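You operate a simulated robot arm through the tools that you are given. There is no shell and no other tool. Be economical: measure what you need, move in short steps, check, and stop when the job is done.

Carry out the task below with a simulated robot arm. There is one attempt and no reset: what you move stays moved.

TASK
Soap the yellow sponge and wipe the smear off the sink's rim.
Fine: one squirt; put the sponge back; knock nothing over.
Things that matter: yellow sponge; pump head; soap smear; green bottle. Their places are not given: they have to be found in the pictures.

It is judged by the outcome, as a careful person would: the job done as asked, and still so three seconds after it is handed in. It fails if anything else is knocked over, pushed out of place, dropped, spilled or broken.

THE ROBOT
A 6-joint arm with a two-finger parallel gripper, fixed in place. Base frame: the origin is at the foot of the arm, x ahead of it, y to its left, z up. Lengths are in mm, angles in degrees, forces in N, time in s.
With the tool pointing down near the work surface it reaches from about 240 to 640 mm from the base axis. Its first joint turns from -66.0 to 66.0 degrees. Payload 2.7 kg.
Tool frame: the origin (TCP) lies between the finger pads and is the grasp point; the fingertips stand 23 mm ahead of it; z points along the fingers, y is the line along which they close. The gripper opens to 94 mm. The fingers are 38 mm wide and 10 mm thick; the gripper's body (54 by 96 mm) begins 39 mm behind the TCP.
Orientation is that of the tool frame in the base frame, as a unit quaternion [x, y, z, w]. With the fingers straight down and closing along the base's y, the tool's x points along the base's -x, its y along +y and its z along -z.

THE INTERFACE
- The arm moves only by the tool move_arm. Its argument "commands" is a list of rows, each a list of 6 numbers: the shift along the base's x, y, z in units of 20 mm (1.0 is 20 mm), then the turn, a rotation vector about the base's x, y, z in units of 4 degrees (1.0 is 4 degrees). In form: [[tx, ty, tz, wx, wy, wz], ...]. A call has 1 to 20 rows; each row shifts and turns the commanded pose from where the row before left it. "jaw" is the gripper command, from -1 (shut) to 1 (fully open), values between in proportion, set as the call begins (left out, the last holds). A call with a number of a shift or a turn outside -1 to 1 is refused whole. A row lasts 0.2 s, in which the tool goes at most 50 mm and 8.6 degrees; a call with a longer step from one row to the next is refused whole, and so is a gripper value outside its range. A pose out of reach is approached as far as the arm can. The call stops where the force on the tool passes 70 N (or 10 N more than at its start, if that is more) or the arm is blocked; 0.2 s more then pass. The fingers move at their own pace (about 45 mm/s each) and stop on an object; they squeeze with about 36 N. The grip force told is the motor's: it shows also when the fingers shut on nothing. Time passes only in rows, and 0.2 s behind the last, so rows that do not move let the fingers close. It gives the time, the measured TCP pose, the force on the tool (base axes), the opening and the grip force at its end, in the units of the frame above (readings bear some noise).
- Cameras (640 x 400 px; columns grow to the right, rows downward): "scene" is fixed at [80.6, -432.8, 1421.5]; the picture's right is [0.75, -0.67, 0.00], its down [-0.28, -0.31, -0.91] and it looks along [0.60, 0.68, -0.42] (base axes); focal length 339 px, centre (320, 200). "wrist" rides on the gripper at [-39, 0, -44] in the tool frame; the picture's right is [0.00, -1.00, 0.00], its down [0.97, 0.00, -0.24] and it looks along [0.24, 0.00, 0.97] (tool axes); focal length 218 px, centre (320, 200).
- camera(camera): a new picture of that camera. No time passes.
- probe_pixels(camera, pixels): for up to 12 pixels [column, row] of the newest picture of that camera ("zoom" is the newest enlarged one), the place [x, y, z] in the base frame of the surface seen there, good to about 2 mm. No time passes.
- zoom(camera, box): a new picture of the part [left, top, right, bottom] of that camera's present view, enlarged. No time passes.
- finish_job(): hands the job in; it is judged then, once.

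Work in short steps. Measure before you move; look again where a grasp or a placing could have gone wrong, and mend it. You have 80 turns and 34 pictures in all, the two below and enlarged ones among them. Open the gripper and draw the arm clear of the work before you hand the job in, unless the task says otherwise; then end with one line.

The tools are called after "Request:" by a JSON object that holds its "op" and its "data". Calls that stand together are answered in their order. move_arm: Moves the arm, as the interface text tells. Its arguments: {"type":"object","properties":{"commands":{"type":"array","items":{"type":"array","items":{"type":"number"}}},"jaw":{"type":"number"}},"required":["commands"]} The other tools are called the same way: camera (camera) takes a picture; probe_pixels (camera, pixels) gives the place of the surface under pixels of a picture; zoom (camera, box) takes an enlarged picture of a part of a camera's view; finish_job () hands the job in.

At the start:

```text
clock: 0.0
position: [347.8, -83.8, 1297.5]
ee_rot: [0.0, 1.0, 0.0, 0.0]
ft_force: [0.3, 0.4, -0.2]
gripper_width: 94.0
gripper_force: 0.1
```

scene: 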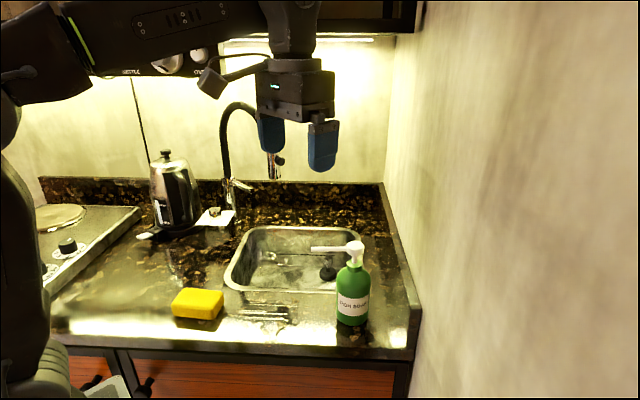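
wrist: 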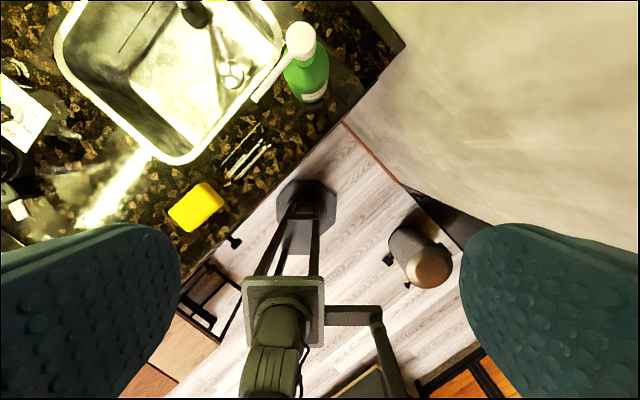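

I start with enlarged views of the sink and bottle, to find the smear, sponge and pump head.

Request:
{"op": "zoom", "data": {"camera": "scene", "box": [150, 200, 410, 362]}}

Request:
{"op": "zoom", "data": {"camera": "wrist", "box": [40, 0, 360, 240]}}

Request:
{"op": "probe_pixels", "data": {"camera": "scene", "pixels": [[172, 310], [185, 290], [222, 294], [212, 318], [198, 300], [357, 246], [314, 249], [352, 325], [357, 262], [250, 293], [280, 310], [230, 350]]}}

```text
2.46 times, centred on (280, 281) of scene
```

zoom: 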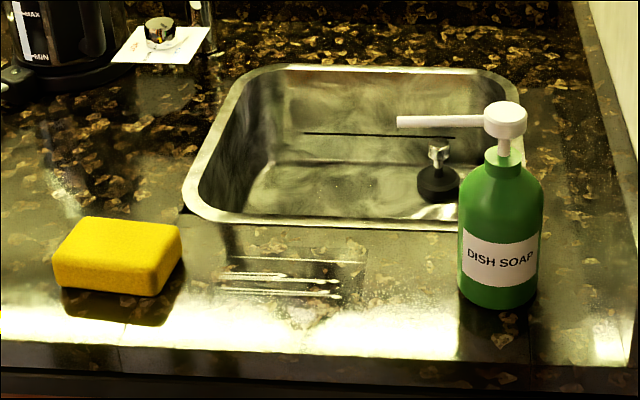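

```text
1.67 times, centred on (200, 120) of wrist
```

zoom: 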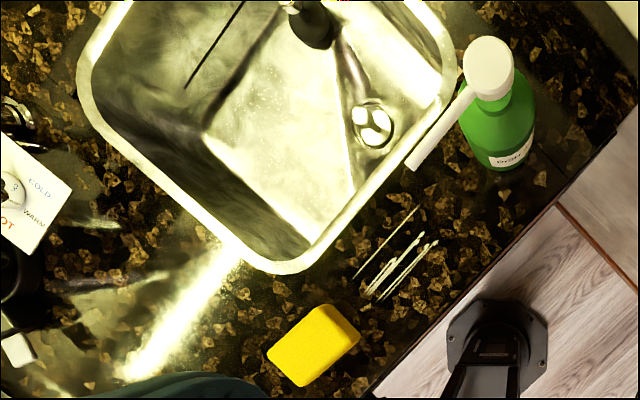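

```text
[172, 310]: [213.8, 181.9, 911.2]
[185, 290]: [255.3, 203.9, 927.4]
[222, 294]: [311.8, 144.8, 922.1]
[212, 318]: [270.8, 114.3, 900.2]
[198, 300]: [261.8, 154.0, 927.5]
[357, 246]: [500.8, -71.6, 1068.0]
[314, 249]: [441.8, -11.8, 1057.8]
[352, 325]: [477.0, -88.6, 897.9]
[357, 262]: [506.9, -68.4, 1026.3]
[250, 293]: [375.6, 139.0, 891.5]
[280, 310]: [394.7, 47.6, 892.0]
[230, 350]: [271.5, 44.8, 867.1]
```

The three streaks near scene (265,310) may be the smear. I'll enlarge them and the rim and measure both.

Request:
{"op": "zoom", "data": {"camera": "wrist", "box": [190, 90, 290, 190]}}

Request:
{"op": "zoom", "data": {"camera": "scene", "box": [215, 270, 335, 345]}}

Request:
{"op": "probe_pixels", "data": {"camera": "wrist", "pixels": [[223, 165], [258, 125], [233, 178], [268, 146], [170, 207], [203, 185], [223, 203], [188, 230], [180, 160], [275, 50], [300, 40], [254, 100]]}}

Request:
{"op": "probe_pixels", "data": {"camera": "zoom", "pixels": [[130, 170], [130, 240], [400, 170], [400, 240], [320, 210], [150, 100], [400, 110]]}}

```text
4.00 times, centred on (240, 140) of wrist
```

zoom: 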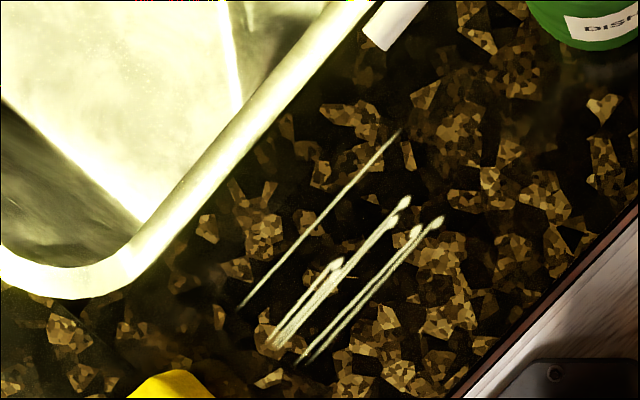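

```text
5.33 times, centred on (275, 308) of scene
```

zoom: 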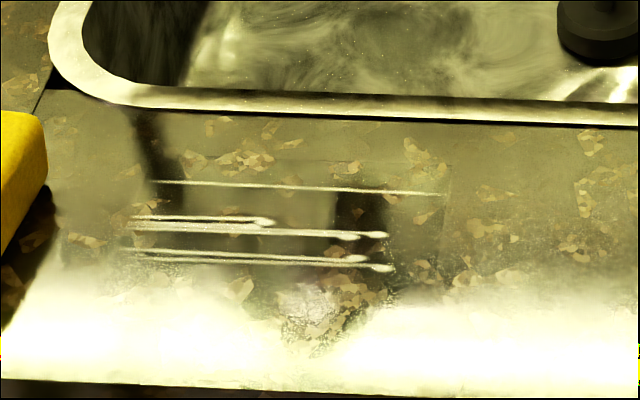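

```text
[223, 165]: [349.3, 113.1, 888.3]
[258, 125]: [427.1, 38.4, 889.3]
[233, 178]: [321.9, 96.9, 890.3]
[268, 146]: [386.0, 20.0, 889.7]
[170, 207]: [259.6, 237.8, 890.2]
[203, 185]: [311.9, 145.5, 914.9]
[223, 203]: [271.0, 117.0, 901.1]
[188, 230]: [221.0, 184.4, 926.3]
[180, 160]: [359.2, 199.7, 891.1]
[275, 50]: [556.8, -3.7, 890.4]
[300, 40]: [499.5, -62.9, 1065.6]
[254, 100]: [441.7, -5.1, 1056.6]
```

```text
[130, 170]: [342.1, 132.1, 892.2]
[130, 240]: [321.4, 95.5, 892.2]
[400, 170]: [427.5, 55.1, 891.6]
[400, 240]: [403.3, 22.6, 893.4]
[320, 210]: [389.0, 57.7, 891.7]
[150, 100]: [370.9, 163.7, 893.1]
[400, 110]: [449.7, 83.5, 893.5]
```

The streaks at zoom (130–440, 180–270) are the smear, on the front strip at about x 322–428, y 20–115. Next I measure the pump head, bottle and wall clearance, and the sponge's outline.

Request:
{"op": "zoom", "data": {"camera": "scene", "box": [300, 230, 420, 350]}}

Request:
{"op": "probe_pixels", "data": {"camera": "zoom", "pixels": [[295, 60], [270, 68], [320, 68], [298, 80], [130, 98], [170, 97], [290, 310], [220, 280], [360, 280], [560, 200], [600, 300], [580, 150]]}}

Request:
{"op": "probe_pixels", "data": {"camera": "scene", "pixels": [[184, 291], [182, 289], [221, 293], [175, 303], [211, 308], [210, 305], [178, 304], [205, 300], [190, 293], [440, 250], [430, 200], [175, 312]]}}

Request:
{"op": "probe_pixels", "data": {"camera": "wrist", "pixels": [[299, 38], [293, 42], [306, 42], [300, 30], [300, 50], [195, 187], [172, 210], [185, 227], [214, 203], [204, 193], [196, 207], [203, 186]]}}

```text
3.33 times, centred on (360, 290) of scene
```

zoom: 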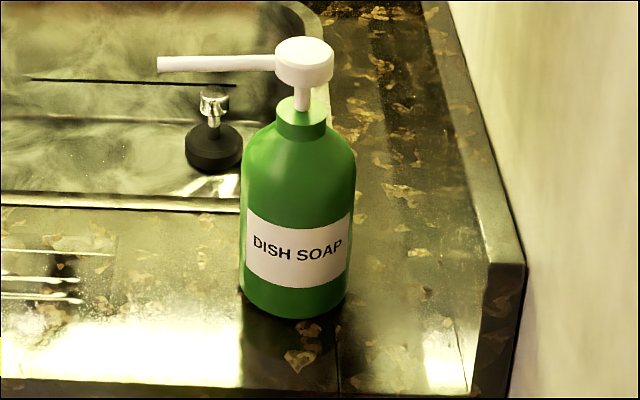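

```text
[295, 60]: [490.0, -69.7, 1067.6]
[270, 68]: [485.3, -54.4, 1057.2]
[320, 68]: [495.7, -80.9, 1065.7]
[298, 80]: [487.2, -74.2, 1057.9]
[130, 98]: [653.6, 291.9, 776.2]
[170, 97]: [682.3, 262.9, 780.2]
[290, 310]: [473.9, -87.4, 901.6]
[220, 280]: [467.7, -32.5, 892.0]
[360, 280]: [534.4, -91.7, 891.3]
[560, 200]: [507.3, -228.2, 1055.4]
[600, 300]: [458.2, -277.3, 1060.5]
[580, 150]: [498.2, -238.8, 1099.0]
```

```text
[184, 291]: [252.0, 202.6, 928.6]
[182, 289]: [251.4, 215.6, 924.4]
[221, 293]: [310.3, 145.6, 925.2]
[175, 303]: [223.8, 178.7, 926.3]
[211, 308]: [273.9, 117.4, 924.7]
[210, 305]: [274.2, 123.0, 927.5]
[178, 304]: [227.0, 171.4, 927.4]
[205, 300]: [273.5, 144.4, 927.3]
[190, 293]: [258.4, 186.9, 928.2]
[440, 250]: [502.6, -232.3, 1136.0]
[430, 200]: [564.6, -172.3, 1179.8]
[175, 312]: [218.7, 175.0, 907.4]
```

```text
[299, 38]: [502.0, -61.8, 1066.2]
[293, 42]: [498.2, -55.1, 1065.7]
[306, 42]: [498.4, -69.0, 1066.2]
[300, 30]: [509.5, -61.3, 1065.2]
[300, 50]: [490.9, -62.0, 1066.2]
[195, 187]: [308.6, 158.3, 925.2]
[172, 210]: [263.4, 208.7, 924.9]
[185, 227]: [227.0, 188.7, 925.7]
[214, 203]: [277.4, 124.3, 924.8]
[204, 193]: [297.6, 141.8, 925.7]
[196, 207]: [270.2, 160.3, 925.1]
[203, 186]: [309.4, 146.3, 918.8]
```

Measured: sponge centre about (266,165), top z 927, long axis about −51°. The pump head axis is about (499,−62), top z 1067, and the nozzle tip is about (442,−10,1057). I move above the sponge with the yaw at −51°.

Request:
{"op": "move_arm", "data": {"commands": [[-0.28, 0.857, -0.89, 0, 0, -0.85], [-0.28, 0.857, -0.89, 0, 0, -0.85], [-0.28, 0.857, -0.89, 0, 0, -0.85], [-0.28, 0.857, -0.89, 0, 0, -0.85], [-0.28, 0.857, -0.89, 0, 0, -0.85], [-0.28, 0.857, -0.89, 0, 0, -0.85], [-0.28, 0.857, -0.89, 0, 0, -0.85], [-0.28, 0.857, -0.89, 0, 0, -0.85], [-0.28, 0.857, -0.89, 0, 0, -0.85], [-0.28, 0.857, -0.89, 0, 0, -0.85], [-0.28, 0.857, -0.89, 0, 0, -0.85], [-0.28, 0.857, -0.89, 0, 0, -0.85], [-0.28, 0.857, -0.89, 0, 0, -0.85], [-0.28, 0.857, -0.89, 0, 0, -0.85], [-0.28, 0.857, -0.89, 0, 0, -0.85]], "jaw": 1}}

Request:
{"op": "camera", "data": {"camera": "wrist"}}

Request:
{"op": "camera", "data": {"camera": "scene"}}

```text
clock: 3.2
position: [263.8, 169.5, 1027.7]
ee_rot: [0.431, 0.902, -0.001, -0.001]
ft_force: [-1.2, 0.6, 0.3]
gripper_width: 94.1
gripper_force: 0.0
```

```text
26 pictures are left
```

wrist: 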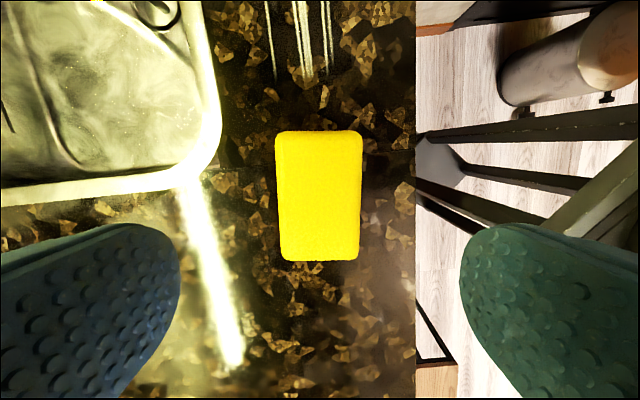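

```text
25 pictures are left
```

scene: 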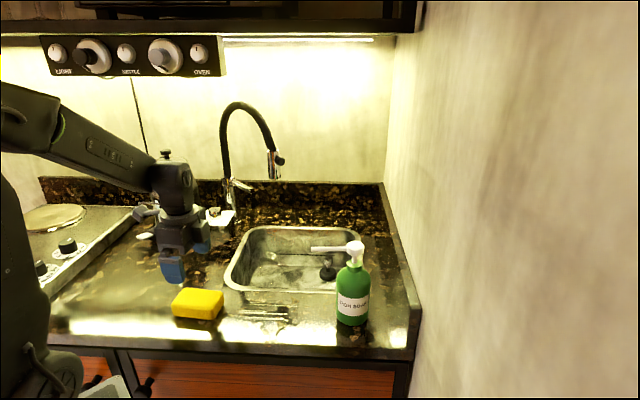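

The sponge is aligned with the tool, its outline spanning (275–362, 131–261). I probe its corners for the exact centre.

Request:
{"op": "probe_pixels", "data": {"camera": "wrist", "pixels": [[319, 196], [282, 137], [355, 137], [287, 254], [354, 254], [319, 133], [319, 257], [278, 196], [359, 196]]}}

```text
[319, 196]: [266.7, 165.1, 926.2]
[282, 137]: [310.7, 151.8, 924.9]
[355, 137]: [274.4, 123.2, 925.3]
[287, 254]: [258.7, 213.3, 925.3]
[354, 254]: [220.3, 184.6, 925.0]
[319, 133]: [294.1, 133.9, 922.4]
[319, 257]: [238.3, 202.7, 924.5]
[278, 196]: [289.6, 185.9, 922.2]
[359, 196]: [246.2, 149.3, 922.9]
```

The sponge measures about 90×56 mm, centred at (266,167). I tilt the tool 20° so the body leans away from the bottle side, which will clear the nozzle later, and descend.

Request:
{"op": "move_arm", "data": {"commands": [[0, 0.05, -0.4, -0.65, -0.525, 0], [0, 0.05, -0.4, -0.65, -0.525, 0], [-0.05, 0.05, -0.4, -0.65, -0.525, 0], [-0.05, 0.05, -0.4, -0.65, -0.525, 0], [-0.05, 0.05, -0.4, -0.65, -0.525, 0], [-0.05, 0.05, -0.4, -0.65, -0.525, 0], [0, 0, -0.7, 0, 0, 0], [0, 0, -0.7, 0, 0, 0]]}}

Request:
{"op": "camera", "data": {"camera": "wrist"}}

```text
clock: 5.0
position: [259.6, 177.9, 954.2]
ee_rot: [0.424, 0.889, -0.075, 0.158]
ft_force: [-0.2, -0.2, 0.8]
gripper_width: 93.8
gripper_force: 0.0
```

```text
24 pictures are left
```

wrist: 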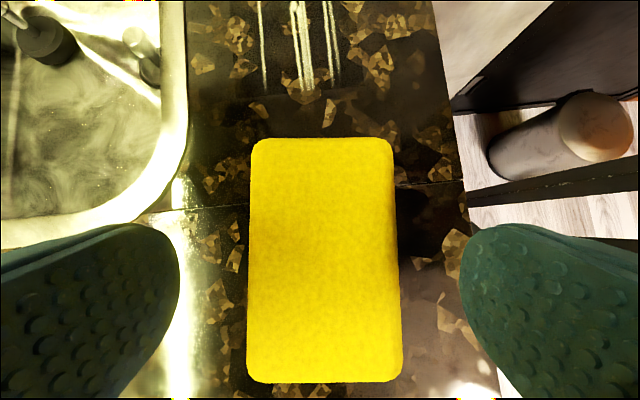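

The sponge lies between the open fingers. I descend to z≈926 and close.

Request:
{"op": "move_arm", "data": {"commands": [[0, 0, -0.5, 0, 0, 0], [0, 0, -0.5, 0, 0, 0], [0, 0, -0.4, 0, 0, 0], [0, 0, 0, 0, 0, 0]]}}

Request:
{"op": "move_arm", "data": {"commands": [[0, 0, 0, 0, 0, 0], [0, 0, 0, 0, 0, 0], [0, 0, 0, 0, 0, 0], [0, 0, 0, 0, 0, 0], [0, 0, 0, 0, 0, 0], [0, 0, 0, 0, 0, 0]], "jaw": -1}}

```text
clock: 6.0
position: [260.5, 177.7, 926.0]
ee_rot: [0.424, 0.889, -0.075, 0.157]
ft_force: [-0.1, 1.1, -0.5]
gripper_width: 94.1
gripper_force: 0.0
```

```text
clock: 7.4
position: [260.3, 177.4, 926.7]
ee_rot: [0.425, 0.888, -0.076, 0.157]
ft_force: [-0.3, 0.5, -0.1]
gripper_width: 58.8
gripper_force: 36.2
```

The sponge is held (opening 58.8, force 36). I lift 25 mm, look, and carry it partway along the counter.

Request:
{"op": "move_arm", "data": {"commands": [[0, 0, 0.6, 0, 0, 0], [0, 0, 0.65, 0, 0, 0], [0.667, -0.696, 0, 0, 0, 0.2], [0.667, -0.696, 0, 0, 0, 0.2], [0.667, -0.696, 0, 0, 0, 0.2], [0.667, -0.696, 0, 0, 0, 0.2], [0.667, -0.696, 0, 0, 0, 0.2], [0.667, -0.696, 0, 0, 0, 0.2], [0.667, -0.696, 0, 0, 0, 0.2], [0.667, -0.696, 0, 0, 0, 0.2]]}}

Request:
{"op": "camera", "data": {"camera": "scene"}}

Request:
{"op": "camera", "data": {"camera": "wrist"}}

```text
clock: 9.6
position: [365.9, 67.7, 950.4]
ee_rot: [0.373, 0.911, -0.067, 0.161]
ft_force: [-0.3, 0.7, -0.5]
gripper_width: 59.1
gripper_force: 36.8
```

```text
23 pictures are left
```

scene: 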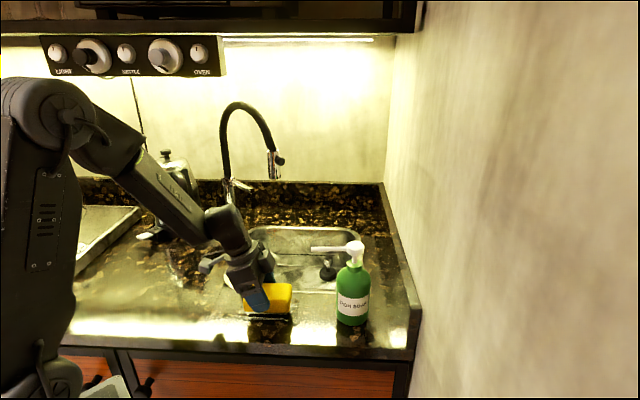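

```text
22 pictures are left
```

wrist: 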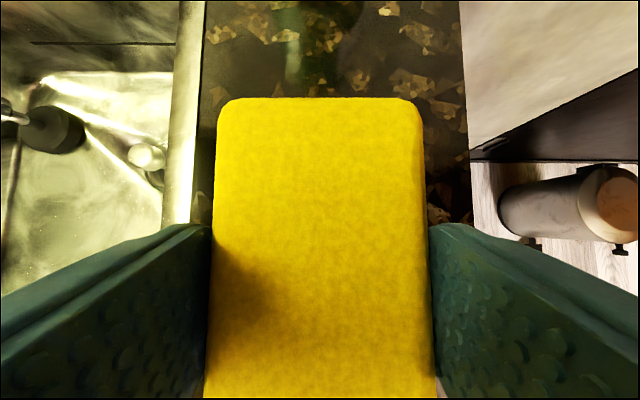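

The sponge is held level. I carry on to under the nozzle and lower it to the counter.

Request:
{"op": "move_arm", "data": {"commands": [[0.667, -0.71, 0, 0, 0, 0.1], [0.667, -0.71, 0, 0, 0, 0.1], [0.667, -0.71, 0, 0, 0, 0.1], [0.667, -0.71, 0, 0, 0, 0.1], [0, 0, -0.6, 0, 0, 0], [0, 0, -0.55, 0, 0, 0], [0, 0, 0, 0, 0, 0]]}}

Request:
{"op": "zoom", "data": {"camera": "scene", "box": [240, 210, 400, 350]}}

Request:
{"op": "camera", "data": {"camera": "wrist"}}

```text
clock: 11.2
position: [419.5, 8.1, 928.0]
ee_rot: [0.361, 0.916, -0.064, 0.162]
ft_force: [0.1, -0.2, -1.0]
gripper_width: 58.8
gripper_force: 35.4
```

```text
2.86 times, centred on (320, 280) of scene
```

zoom: 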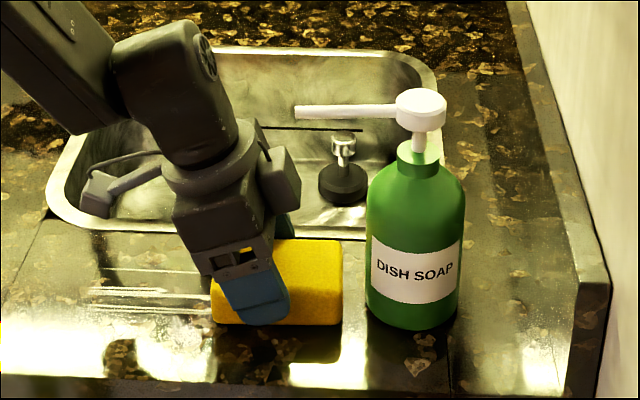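

```text
20 pictures are left
```

wrist: 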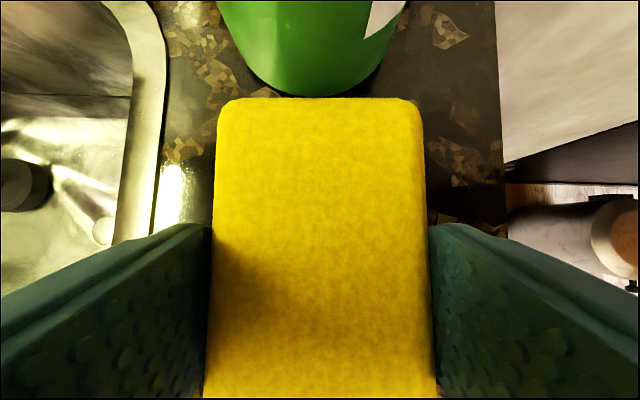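

The sponge sits under the nozzle, clear of the bottle. I probe its near edge before releasing.

Request:
{"op": "probe_pixels", "data": {"camera": "wrist", "pixels": [[240, 103], [320, 103], [400, 103], [320, 250], [310, 90]]}}

Request:
{"op": "probe_pixels", "data": {"camera": "zoom", "pixels": [[298, 112], [310, 112], [360, 110], [420, 98], [330, 250]]}}

```text
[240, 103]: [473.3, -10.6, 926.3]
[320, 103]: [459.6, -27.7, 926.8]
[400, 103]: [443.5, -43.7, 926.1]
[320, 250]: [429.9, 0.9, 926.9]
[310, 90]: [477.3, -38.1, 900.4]
```

```text
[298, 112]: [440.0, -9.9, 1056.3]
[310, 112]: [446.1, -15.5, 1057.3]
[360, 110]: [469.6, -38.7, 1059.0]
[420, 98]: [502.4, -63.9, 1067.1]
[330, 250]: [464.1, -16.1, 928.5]
```

The near edge centre is at (460,−28), so the nozzle tip (440,−10) lies about 27 mm inside the sponge. I release and withdraw up and away from the nozzle.

Request:
{"op": "move_arm", "data": {"commands": [[0, 0, -0.05, 0, 0, 0], [0, 0, 0, 0, 0, 0], [0, 0, 0, 0, 0, 0]], "jaw": 1}}

Request:
{"op": "move_arm", "data": {"commands": [[-0.25, 0.23, 0.94, 0, 0, 0], [-0.25, 0.23, 0.94, 0, 0, 0], [-0.4, 0.4, 0.94, 0, 0, 0], [-0.4, 0.4, 0.94, 0, 0, 0], [-0.4, 0.4, 0.94, 0, 0, 0], [-0.4, 0.4, 0.94, 0, 0, 0], [-0.4, 0.4, 0.94, 0, 0, 0], [-0.4, 0.4, 0.94, 0, 0, 0], [-0.2, 0.2, 0.94, 0, 0, 0], [0, 0, 0.94, 0, 0, 0], [0, 0, 0.94, 0, 0, 0], [0, 0, 0.94, 0, 0, 0]]}}

Request:
{"op": "camera", "data": {"camera": "wrist"}}

```text
clock: 12.0
position: [419.9, 8.8, 927.4]
ee_rot: [0.362, 0.916, -0.065, 0.162]
ft_force: [0.0, -0.6, 0.3]
gripper_width: 93.9
gripper_force: 0.0
```

```text
clock: 14.6
position: [357.6, 71.0, 1152.4]
ee_rot: [0.361, 0.916, -0.064, 0.161]
ft_force: [0.1, 0.3, 1.5]
gripper_width: 93.8
gripper_force: 0.0
```

```text
19 pictures are left
```

wrist: 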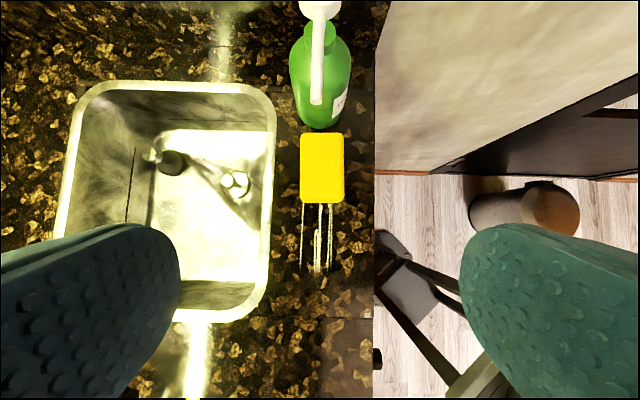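

The sponge rests under the nozzle with the bottle unmoved. I close the gripper, straighten the tool and move over the pump head at (499,−62), staying well above it.

Request:
{"op": "move_arm", "data": {"commands": [[0, 0, 0, 0.57, 0.61, 0], [0, 0, 0, 0.57, 0.61, 0], [0, 0, 0, 0.57, 0.61, 0], [0, 0, 0, 0.57, 0.61, 0], [0, 0, 0, 0.57, 0.61, 0], [0, 0, 0, 0.57, 0.61, 0], [0.707, -0.667, 0, 0, 0, 0], [0.707, -0.667, 0, 0, 0, 0], [0.707, -0.667, 0, 0, 0, 0], [0.707, -0.667, 0, 0, 0, 0], [0.707, -0.667, 0, 0, 0, 0], [0.707, -0.667, 0, 0, 0, 0], [0.707, -0.667, 0, 0, 0, 0], [0.707, -0.667, 0, 0, 0, 0], [0.707, -0.667, 0, 0, 0, 0], [0.707, -0.667, 0, 0, 0, 0], [0, 0, 0, 0, 0, 0]], "jaw": -1}}

Request:
{"op": "zoom", "data": {"camera": "scene", "box": [270, 150, 430, 350]}}

Request:
{"op": "camera", "data": {"camera": "wrist"}}

```text
clock: 18.2
position: [498.3, -61.7, 1151.3]
ee_rot: [0.366, 0.93, 0.0, 0.001]
ft_force: [0.7, 0.0, 0.1]
gripper_width: 0.0
gripper_force: 36.1
```

```text
2.00 times, centred on (350, 250) of scene
```

zoom: 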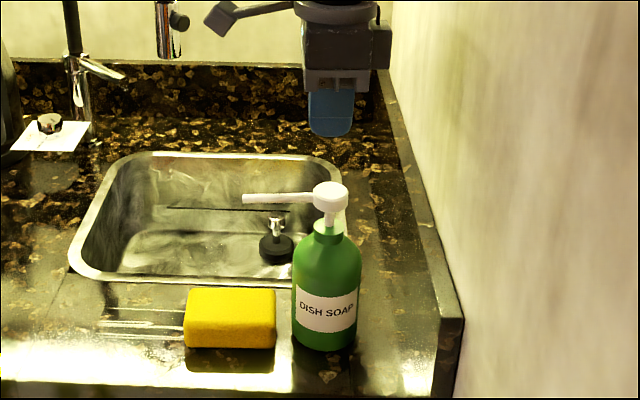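

```text
17 pictures are left
```

wrist: 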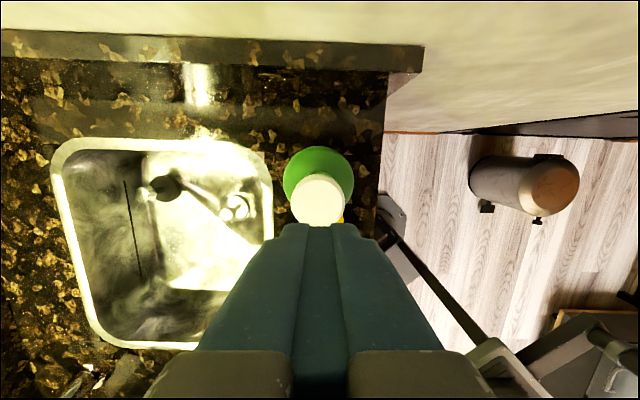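

The head is centred under the fingers (col 318). I descend to just above it.

Request:
{"op": "move_arm", "data": {"commands": [[0, 0, -0.8, 0, 0, 0], [0, 0, -0.8, 0, 0, 0], [0, 0, -0.6, 0, 0, 0], [0, 0, -0.5, 0, 0, 0], [0.05, -0.05, 0, 0, 0, 0]]}}

Request:
{"op": "zoom", "data": {"camera": "scene", "box": [310, 210, 400, 270]}}

```text
clock: 19.4
position: [500.5, -61.1, 1097.5]
ee_rot: [0.366, 0.93, 0.0, 0.001]
ft_force: [0.6, 0.2, 0.3]
gripper_width: 0.0
gripper_force: 35.9
```

```text
6.67 times, centred on (355, 240) of scene
```

zoom: 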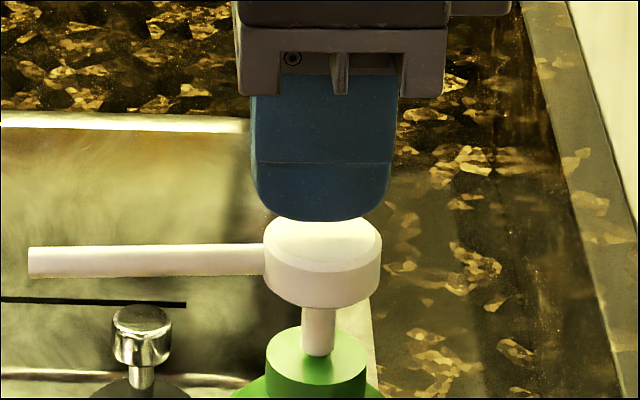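

The fingertips are centred and just above the head. I press gently in small steps.

Request:
{"op": "move_arm", "data": {"commands": [[0, 0, -0.15, 0, 0, 0], [0, 0, -0.15, 0, 0, 0], [0, 0, -0.15, 0, 0, 0], [0, 0, -0.15, 0, 0, 0]]}}

```text
clock: 20.4
position: [500.5, -62.3, 1086.7]
ee_rot: [0.366, 0.931, 0.0, 0.0]
ft_force: [1.1, -1.0, 1.9]
gripper_width: 0.1
gripper_force: 36.1
```

Request:
{"op": "move_arm", "data": {"commands": [[0, 0, -0.15, 0, 0, 0], [0, 0, -0.15, 0, 0, 0]]}}

Request:
{"op": "zoom", "data": {"camera": "scene", "box": [260, 210, 420, 350]}}

```text
clock: 21.0
position: [500.2, -62.1, 1080.7]
ee_rot: [0.366, 0.93, -0.001, 0.0]
ft_force: [1.4, 0.4, 5.0]
gripper_width: 0.0
gripper_force: 35.5
```

```text
2.86 times, centred on (340, 280) of scene
```

zoom: 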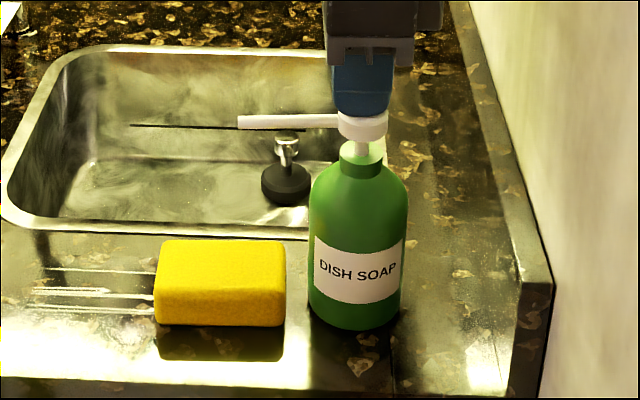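

The head has gone down about 8 mm against a 5 N spring, and the bottle is steady. I continue the same stroke.

Request:
{"op": "move_arm", "data": {"commands": [[0, 0, -0.15, 0, 0, 0], [0, 0, -0.15, 0, 0, 0]]}}

Request:
{"op": "zoom", "data": {"camera": "scene", "box": [260, 210, 420, 350]}}

```text
clock: 21.6
position: [499.1, -62.3, 1074.2]
ee_rot: [0.366, 0.931, 0.0, 0.001]
ft_force: [-2.4, 0.1, 10.2]
gripper_width: 0.0
gripper_force: 35.6
```

```text
2.86 times, centred on (340, 280) of scene
```

zoom: 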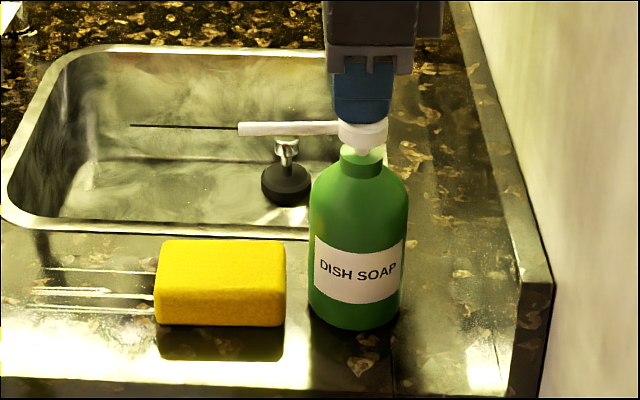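

No soap yet and the force is still rising slowly (10 N). I continue the stroke to its end.

Request:
{"op": "move_arm", "data": {"commands": [[0, 0, -0.12, 0, 0, 0], [0, 0, -0.12, 0, 0, 0]]}}

Request:
{"op": "zoom", "data": {"camera": "scene", "box": [260, 210, 420, 350]}}

```text
clock: 22.2
position: [500.3, -61.8, 1073.0]
ee_rot: [0.367, 0.93, 0.0, 0.004]
ft_force: [-2.4, 1.5, 34.2]
gripper_width: 0.2
gripper_force: 35.7
```

```text
2.86 times, centred on (340, 280) of scene
```

zoom: 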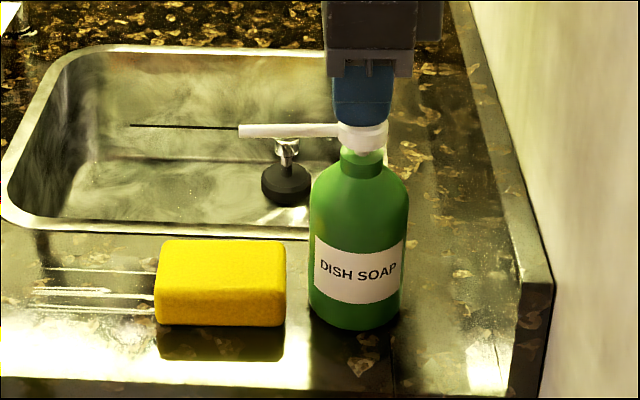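

The pump has bottomed out: the force jumped to 34 N at z≈1073. I release it straight up and look at the sponge from above.

Request:
{"op": "move_arm", "data": {"commands": [[0, 0, 0.3, 0, 0, 0], [0, 0, 0.5, 0, 0, 0], [0, 0, 0.8, 0, 0, 0], [0, 0, 0.9, 0, 0, 0], [0, 0, 0.9, 0, 0, 0], [0, 0, 0.9, 0, 0, 0], [-0.6, 0.56, 0.2, 0, 0, 0], [-0.75, 0.7, 0, 0, 0, 0], [-0.75, 0.7, 0, 0, 0, 0], [-0.75, 0.7, 0, 0, 0, 0], [-0.75, 0.7, 0, 0, 0, 0], [-0.75, 0.7, 0, 0, 0, 0], [-0.75, 0.7, 0, 0, 0, 0], [-0.75, 0.7, 0, 0, 0, 0], [-0.75, 0.7, 0, 0, 0, 0], [0, 0, 0, 0, 0, 0]]}}

Request:
{"op": "zoom", "data": {"camera": "scene", "box": [260, 230, 400, 350]}}

Request:
{"op": "camera", "data": {"camera": "wrist"}}

```text
clock: 25.6
position: [366.7, 62.1, 1160.6]
ee_rot: [0.367, 0.93, 0.0, 0.0]
ft_force: [-0.3, -0.3, 0.3]
gripper_width: 0.2
gripper_force: 35.4
```

```text
3.33 times, centred on (330, 290) of scene
```

zoom: 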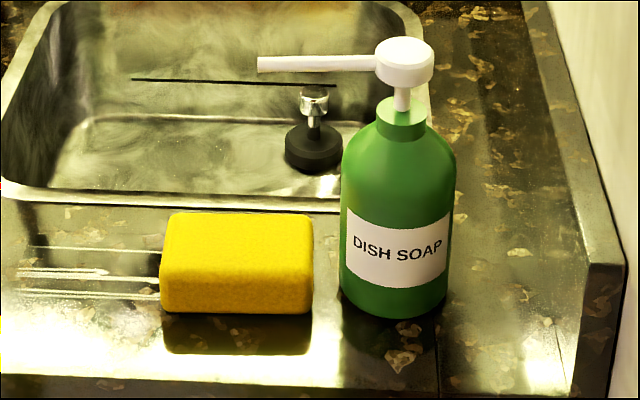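

```text
11 pictures are left
```

wrist: 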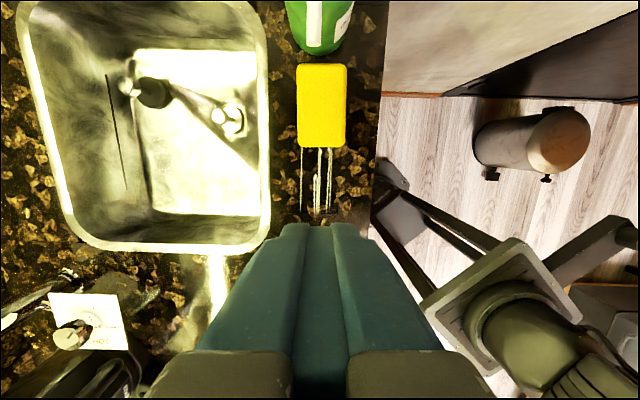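

The head sprang back, everything is upright, and one full stroke was made over the sponge. I tilt again, open, and retrace the path down to the sponge.

Request:
{"op": "move_arm", "data": {"commands": [[-0.08, 0.08, -0.07, -0.57, -0.61, 0], [-0.08, 0.08, -0.07, -0.57, -0.61, 0], [-0.08, 0.08, -0.07, -0.57, -0.61, 0], [-0.08, 0.08, -0.07, -0.57, -0.61, 0], [-0.08, 0.08, -0.07, -0.57, -0.61, 0], [-0.06, 0.06, -0.06, -0.57, -0.61, 0], [0, 0, -0.94, 0, 0, 0], [0, 0, -0.94, 0, 0, 0], [0, 0, -0.94, 0, 0, 0], [0.2, -0.2, -0.94, 0, 0, 0], [0.4, -0.4, -0.94, 0, 0, 0], [0.4, -0.4, -0.94, 0, 0, 0], [0.4, -0.4, -0.94, 0, 0, 0], [0.4, -0.4, -0.94, 0, 0, 0], [0.4, -0.4, -0.94, 0, 0, 0], [0.4, -0.4, -0.94, 0, 0, 0], [0, 0, 0, 0, 0, 0]], "jaw": 1}}

Request:
{"op": "camera", "data": {"camera": "wrist"}}

```text
clock: 29.2
position: [411.0, 16.8, 964.5]
ee_rot: [0.361, 0.916, -0.065, 0.162]
ft_force: [0.3, -0.5, 0.4]
gripper_width: 94.2
gripper_force: 0.0
```

```text
10 pictures are left
```

wrist: 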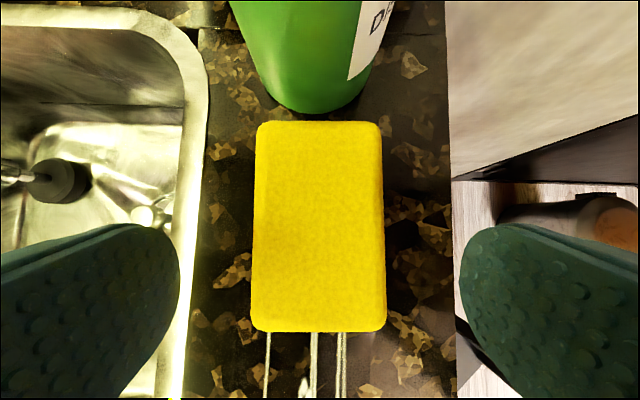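

The sponge is still centred and aligned between the fingers. I descend the last 37 mm and grasp.

Request:
{"op": "move_arm", "data": {"commands": [[0.25, -0.23, -0.94, 0, 0, 0], [0.2, -0.18, -0.92, 0, 0, 0], [0, 0, 0, 0, 0, 0]]}}

Request:
{"op": "move_arm", "data": {"commands": [[0, 0, 0, 0, 0, 0], [0, 0, 0, 0, 0, 0], [0, 0, 0, 0, 0, 0], [0, 0, 0, 0, 0, 0], [0, 0, 0, 0, 0, 0]], "jaw": -1}}

```text
clock: 30.0
position: [417.9, 10.8, 927.0]
ee_rot: [0.361, 0.916, -0.065, 0.162]
ft_force: [-0.5, -0.6, -0.2]
gripper_width: 93.9
gripper_force: 0.1
```

```text
clock: 31.2
position: [418.8, 9.4, 927.5]
ee_rot: [0.361, 0.916, -0.063, 0.162]
ft_force: [0.2, 0.7, -0.3]
gripper_width: 58.6
gripper_force: 35.7
```

The sponge is gripped (58.6). I shift it 10 mm toward the sink to centre on the streak lane and press lightly.

Request:
{"op": "move_arm", "data": {"commands": [[0.17, 0.18, 0, 0, 0, 0], [0.17, 0.18, 0, 0, 0, 0], [0, 0, -0.1, 0, 0, 0], [0, 0, -0.05, 0, 0, 0], [0, 0, 0, 0, 0, 0]]}}

```text
clock: 32.4
position: [426.9, 16.3, 923.3]
ee_rot: [0.362, 0.916, -0.064, 0.162]
ft_force: [-5.7, -11.3, 27.8]
gripper_width: 59.3
gripper_force: 35.9
```

The contact force is 28 N, more than needed. I ease up about 1 mm and make the first stroke along the streaks.

Request:
{"op": "move_arm", "data": {"commands": [[0, 0, 0.06, 0, 0, 0], [-0.53, 0.495, 0, 0, 0, 0], [-0.53, 0.495, 0, 0, 0, 0], [-0.53, 0.495, 0, 0, 0, 0], [-0.53, 0.495, 0, 0, 0, 0], [-0.53, 0.495, 0, 0, 0, 0], [-0.53, 0.495, 0, 0, 0, 0]]}}

```text
clock: 34.0
position: [362.9, 76.3, 923.4]
ee_rot: [0.362, 0.916, -0.065, 0.16]
ft_force: [3.2, -1.3, 5.7]
gripper_width: 59.0
gripper_force: 36.2
```

The stroke runs smoothly at about 6 N. I finish it and wipe back and forth with a small sideways offset.

Request:
{"op": "move_arm", "data": {"commands": [[-0.53, 0.495, 0, 0, 0, 0], [-0.53, 0.495, 0, 0, 0, 0], [-0.53, 0.495, 0, 0, 0, 0], [-0.53, 0.495, 0, 0, 0, 0], [0.2, 0.22, 0, 0, 0, 0], [0.53, -0.495, 0, 0, 0, 0], [0.53, -0.495, 0, 0, 0, 0], [0.53, -0.495, 0, 0, 0, 0], [0.53, -0.495, 0, 0, 0, 0], [0.53, -0.495, 0, 0, 0, 0], [0.53, -0.495, 0, 0, 0, 0], [0.53, -0.495, 0, 0, 0, 0], [0.53, -0.495, 0, 0, 0, 0], [0.53, -0.495, 0, 0, 0, 0]]}}

Request:
{"op": "move_arm", "data": {"commands": [[-0.4, -0.42, 0, 0, 0, 0], [-0.53, 0.495, 0, 0, 0, 0], [-0.53, 0.495, 0, 0, 0, 0], [-0.53, 0.495, 0, 0, 0, 0], [-0.53, 0.495, 0, 0, 0, 0], [-0.53, 0.495, 0, 0, 0, 0], [-0.53, 0.495, 0, 0, 0, 0], [-0.53, 0.495, 0, 0, 0, 0], [-0.53, 0.495, 0, 0, 0, 0], [-0.53, 0.495, 0, 0, 0, 0], [-0.53, 0.495, 0, 0, 0, 0]]}}

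Request:
{"op": "zoom", "data": {"camera": "scene", "box": [200, 230, 400, 355]}}

```text
clock: 37.0
position: [420.7, 30.6, 926.6]
ee_rot: [0.361, 0.916, -0.064, 0.162]
ft_force: [-0.2, 0.0, -0.6]
gripper_width: 59.0
gripper_force: 36.1
```

```text
clock: 39.4
position: [308.2, 122.3, 924.1]
ee_rot: [0.361, 0.916, -0.065, 0.163]
ft_force: [-0.1, -0.5, 0.2]
gripper_width: 58.8
gripper_force: 36.1
```

```text
3.20 times, centred on (300, 292) of scene
```

zoom: 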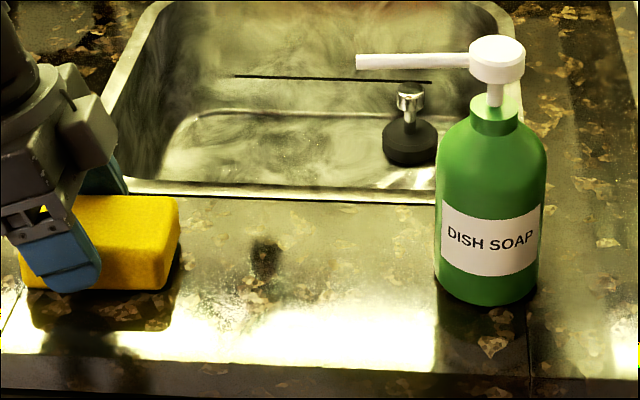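

The streaks are gone from the visible strip. I lift, return the sponge to its original place and yaw, and lower it.

Request:
{"op": "move_arm", "data": {"commands": [[0, 0, 0.5, 0, 0, 0], [0, 0, 0.3, 0, 0, 0], [-0.595, 0.684, 0, 0, 0, -0.51], [-0.595, 0.684, 0, 0, 0, -0.51], [-0.595, 0.684, 0, 0, 0, -0.51], [-0.595, 0.684, 0, 0, 0, -0.51], [0, 0, 0, 0, 0, 0], [0, 0, -0.35, 0, 0, 0], [0, 0, 0, 0, 0, 0]]}}

Request:
{"op": "zoom", "data": {"camera": "scene", "box": [150, 250, 310, 350]}}

```text
clock: 41.4
position: [257.1, 176.6, 933.6]
ee_rot: [0.426, 0.888, -0.076, 0.157]
ft_force: [-0.3, -0.3, -1.2]
gripper_width: 58.9
gripper_force: 36.8
```

```text
4.00 times, centred on (230, 300) of scene
```

zoom: 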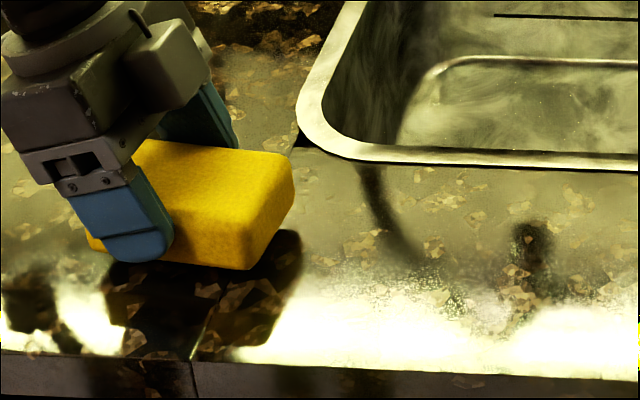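

The smear is fully gone. I correct x by 3 mm and lower to contact.

Request:
{"op": "move_arm", "data": {"commands": [[0.17, 0.02, 0, 0, 0, 0], [0, 0, -0.15, 0, 0, 0], [0, 0, -0.15, 0, 0, 0], [0, 0, -0.04, 0, 0, 0], [0, 0, 0, 0, 0, 0]]}}

```text
clock: 42.6
position: [262.7, 176.5, 926.4]
ee_rot: [0.424, 0.889, -0.076, 0.157]
ft_force: [-0.4, -0.7, -0.7]
gripper_width: 58.5
gripper_force: 36.1
```

Request:
{"op": "move_arm", "data": {"commands": [[-0.08, 0, -0.06, 0, 0, 0], [0, 0, -0.05, 0, 0, 0]]}}

```text
clock: 43.2
position: [260.9, 177.0, 923.2]
ee_rot: [0.426, 0.888, -0.077, 0.157]
ft_force: [-0.7, -0.9, 1.8]
gripper_width: 59.0
gripper_force: 35.3
```

Contact is just made (about 2 N at z 923). I release and withdraw along the tool axis, then up.

Request:
{"op": "move_arm", "data": {"commands": [[0, 0, 0, 0, 0, 0], [0, 0, 0, 0, 0, 0], [0, 0, 0, 0, 0, 0], [-0.2, 0.25, 0.9, 0, 0, 0], [-0.2, 0.25, 0.9, 0, 0, 0], [-0.2, 0.25, 0.9, 0, 0, 0], [0, 0, 0.9, 0, 0, 0], [0, 0, 0.9, 0, 0, 0], [0, 0, 0.9, 0.65, 0.525, 0], [0, 0, 0.9, 0.65, 0.525, 0], [0, 0, 0.9, 0.65, 0.525, 0], [0.3, -0.3, 0.9, 0.65, 0.525, 0], [0.3, -0.3, 0.9, 0.65, 0.525, 0], [0.3, -0.3, 0.9, 0.65, 0.525, 0], [0.3, -0.3, 0.9, 0, 0, 0], [0.3, -0.3, 0.9, 0, 0, 0]], "jaw": 1}}

Request:
{"op": "camera", "data": {"camera": "scene"}}

Request:
{"op": "camera", "data": {"camera": "wrist"}}

Request:
{"op": "probe_pixels", "data": {"camera": "scene", "pixels": [[184, 291], [221, 293], [175, 303], [211, 308], [198, 300], [357, 246], [314, 249], [352, 325]]}}

```text
clock: 46.6
position: [280.0, 160.3, 1159.4]
ee_rot: [0.431, 0.902, -0.001, 0.0]
ft_force: [-0.5, -0.4, -0.9]
gripper_width: 94.1
gripper_force: 0.0
```

```text
7 pictures are left
```

scene: 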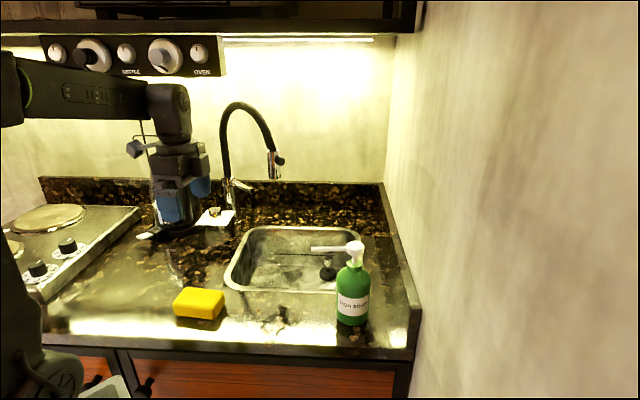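

```text
6 pictures are left
```

wrist: 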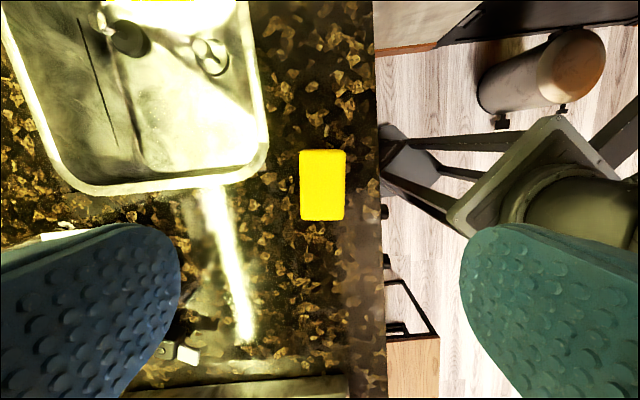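

```text
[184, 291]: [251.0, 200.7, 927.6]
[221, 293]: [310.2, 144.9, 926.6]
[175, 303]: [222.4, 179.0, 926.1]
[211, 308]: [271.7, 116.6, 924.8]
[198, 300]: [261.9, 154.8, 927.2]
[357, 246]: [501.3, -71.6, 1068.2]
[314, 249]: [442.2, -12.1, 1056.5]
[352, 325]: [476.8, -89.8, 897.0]
```

The sponge is back in its original place to within 2 mm, the bottle has not moved, the smear is gone, and the gripper is open and clear. I hand in.

Request:
{"op": "finish_job", "data": {}}

```text
The job is handed in.
```

I gave the pump one full press over the sponge, wiped the smear off the sink's rim, and put the sponge back within about 2 mm of where it started. Nothing was knocked over. The pictures never showed soap on the sponge, so the squirt landing there rests on the nozzle's measured position over it.
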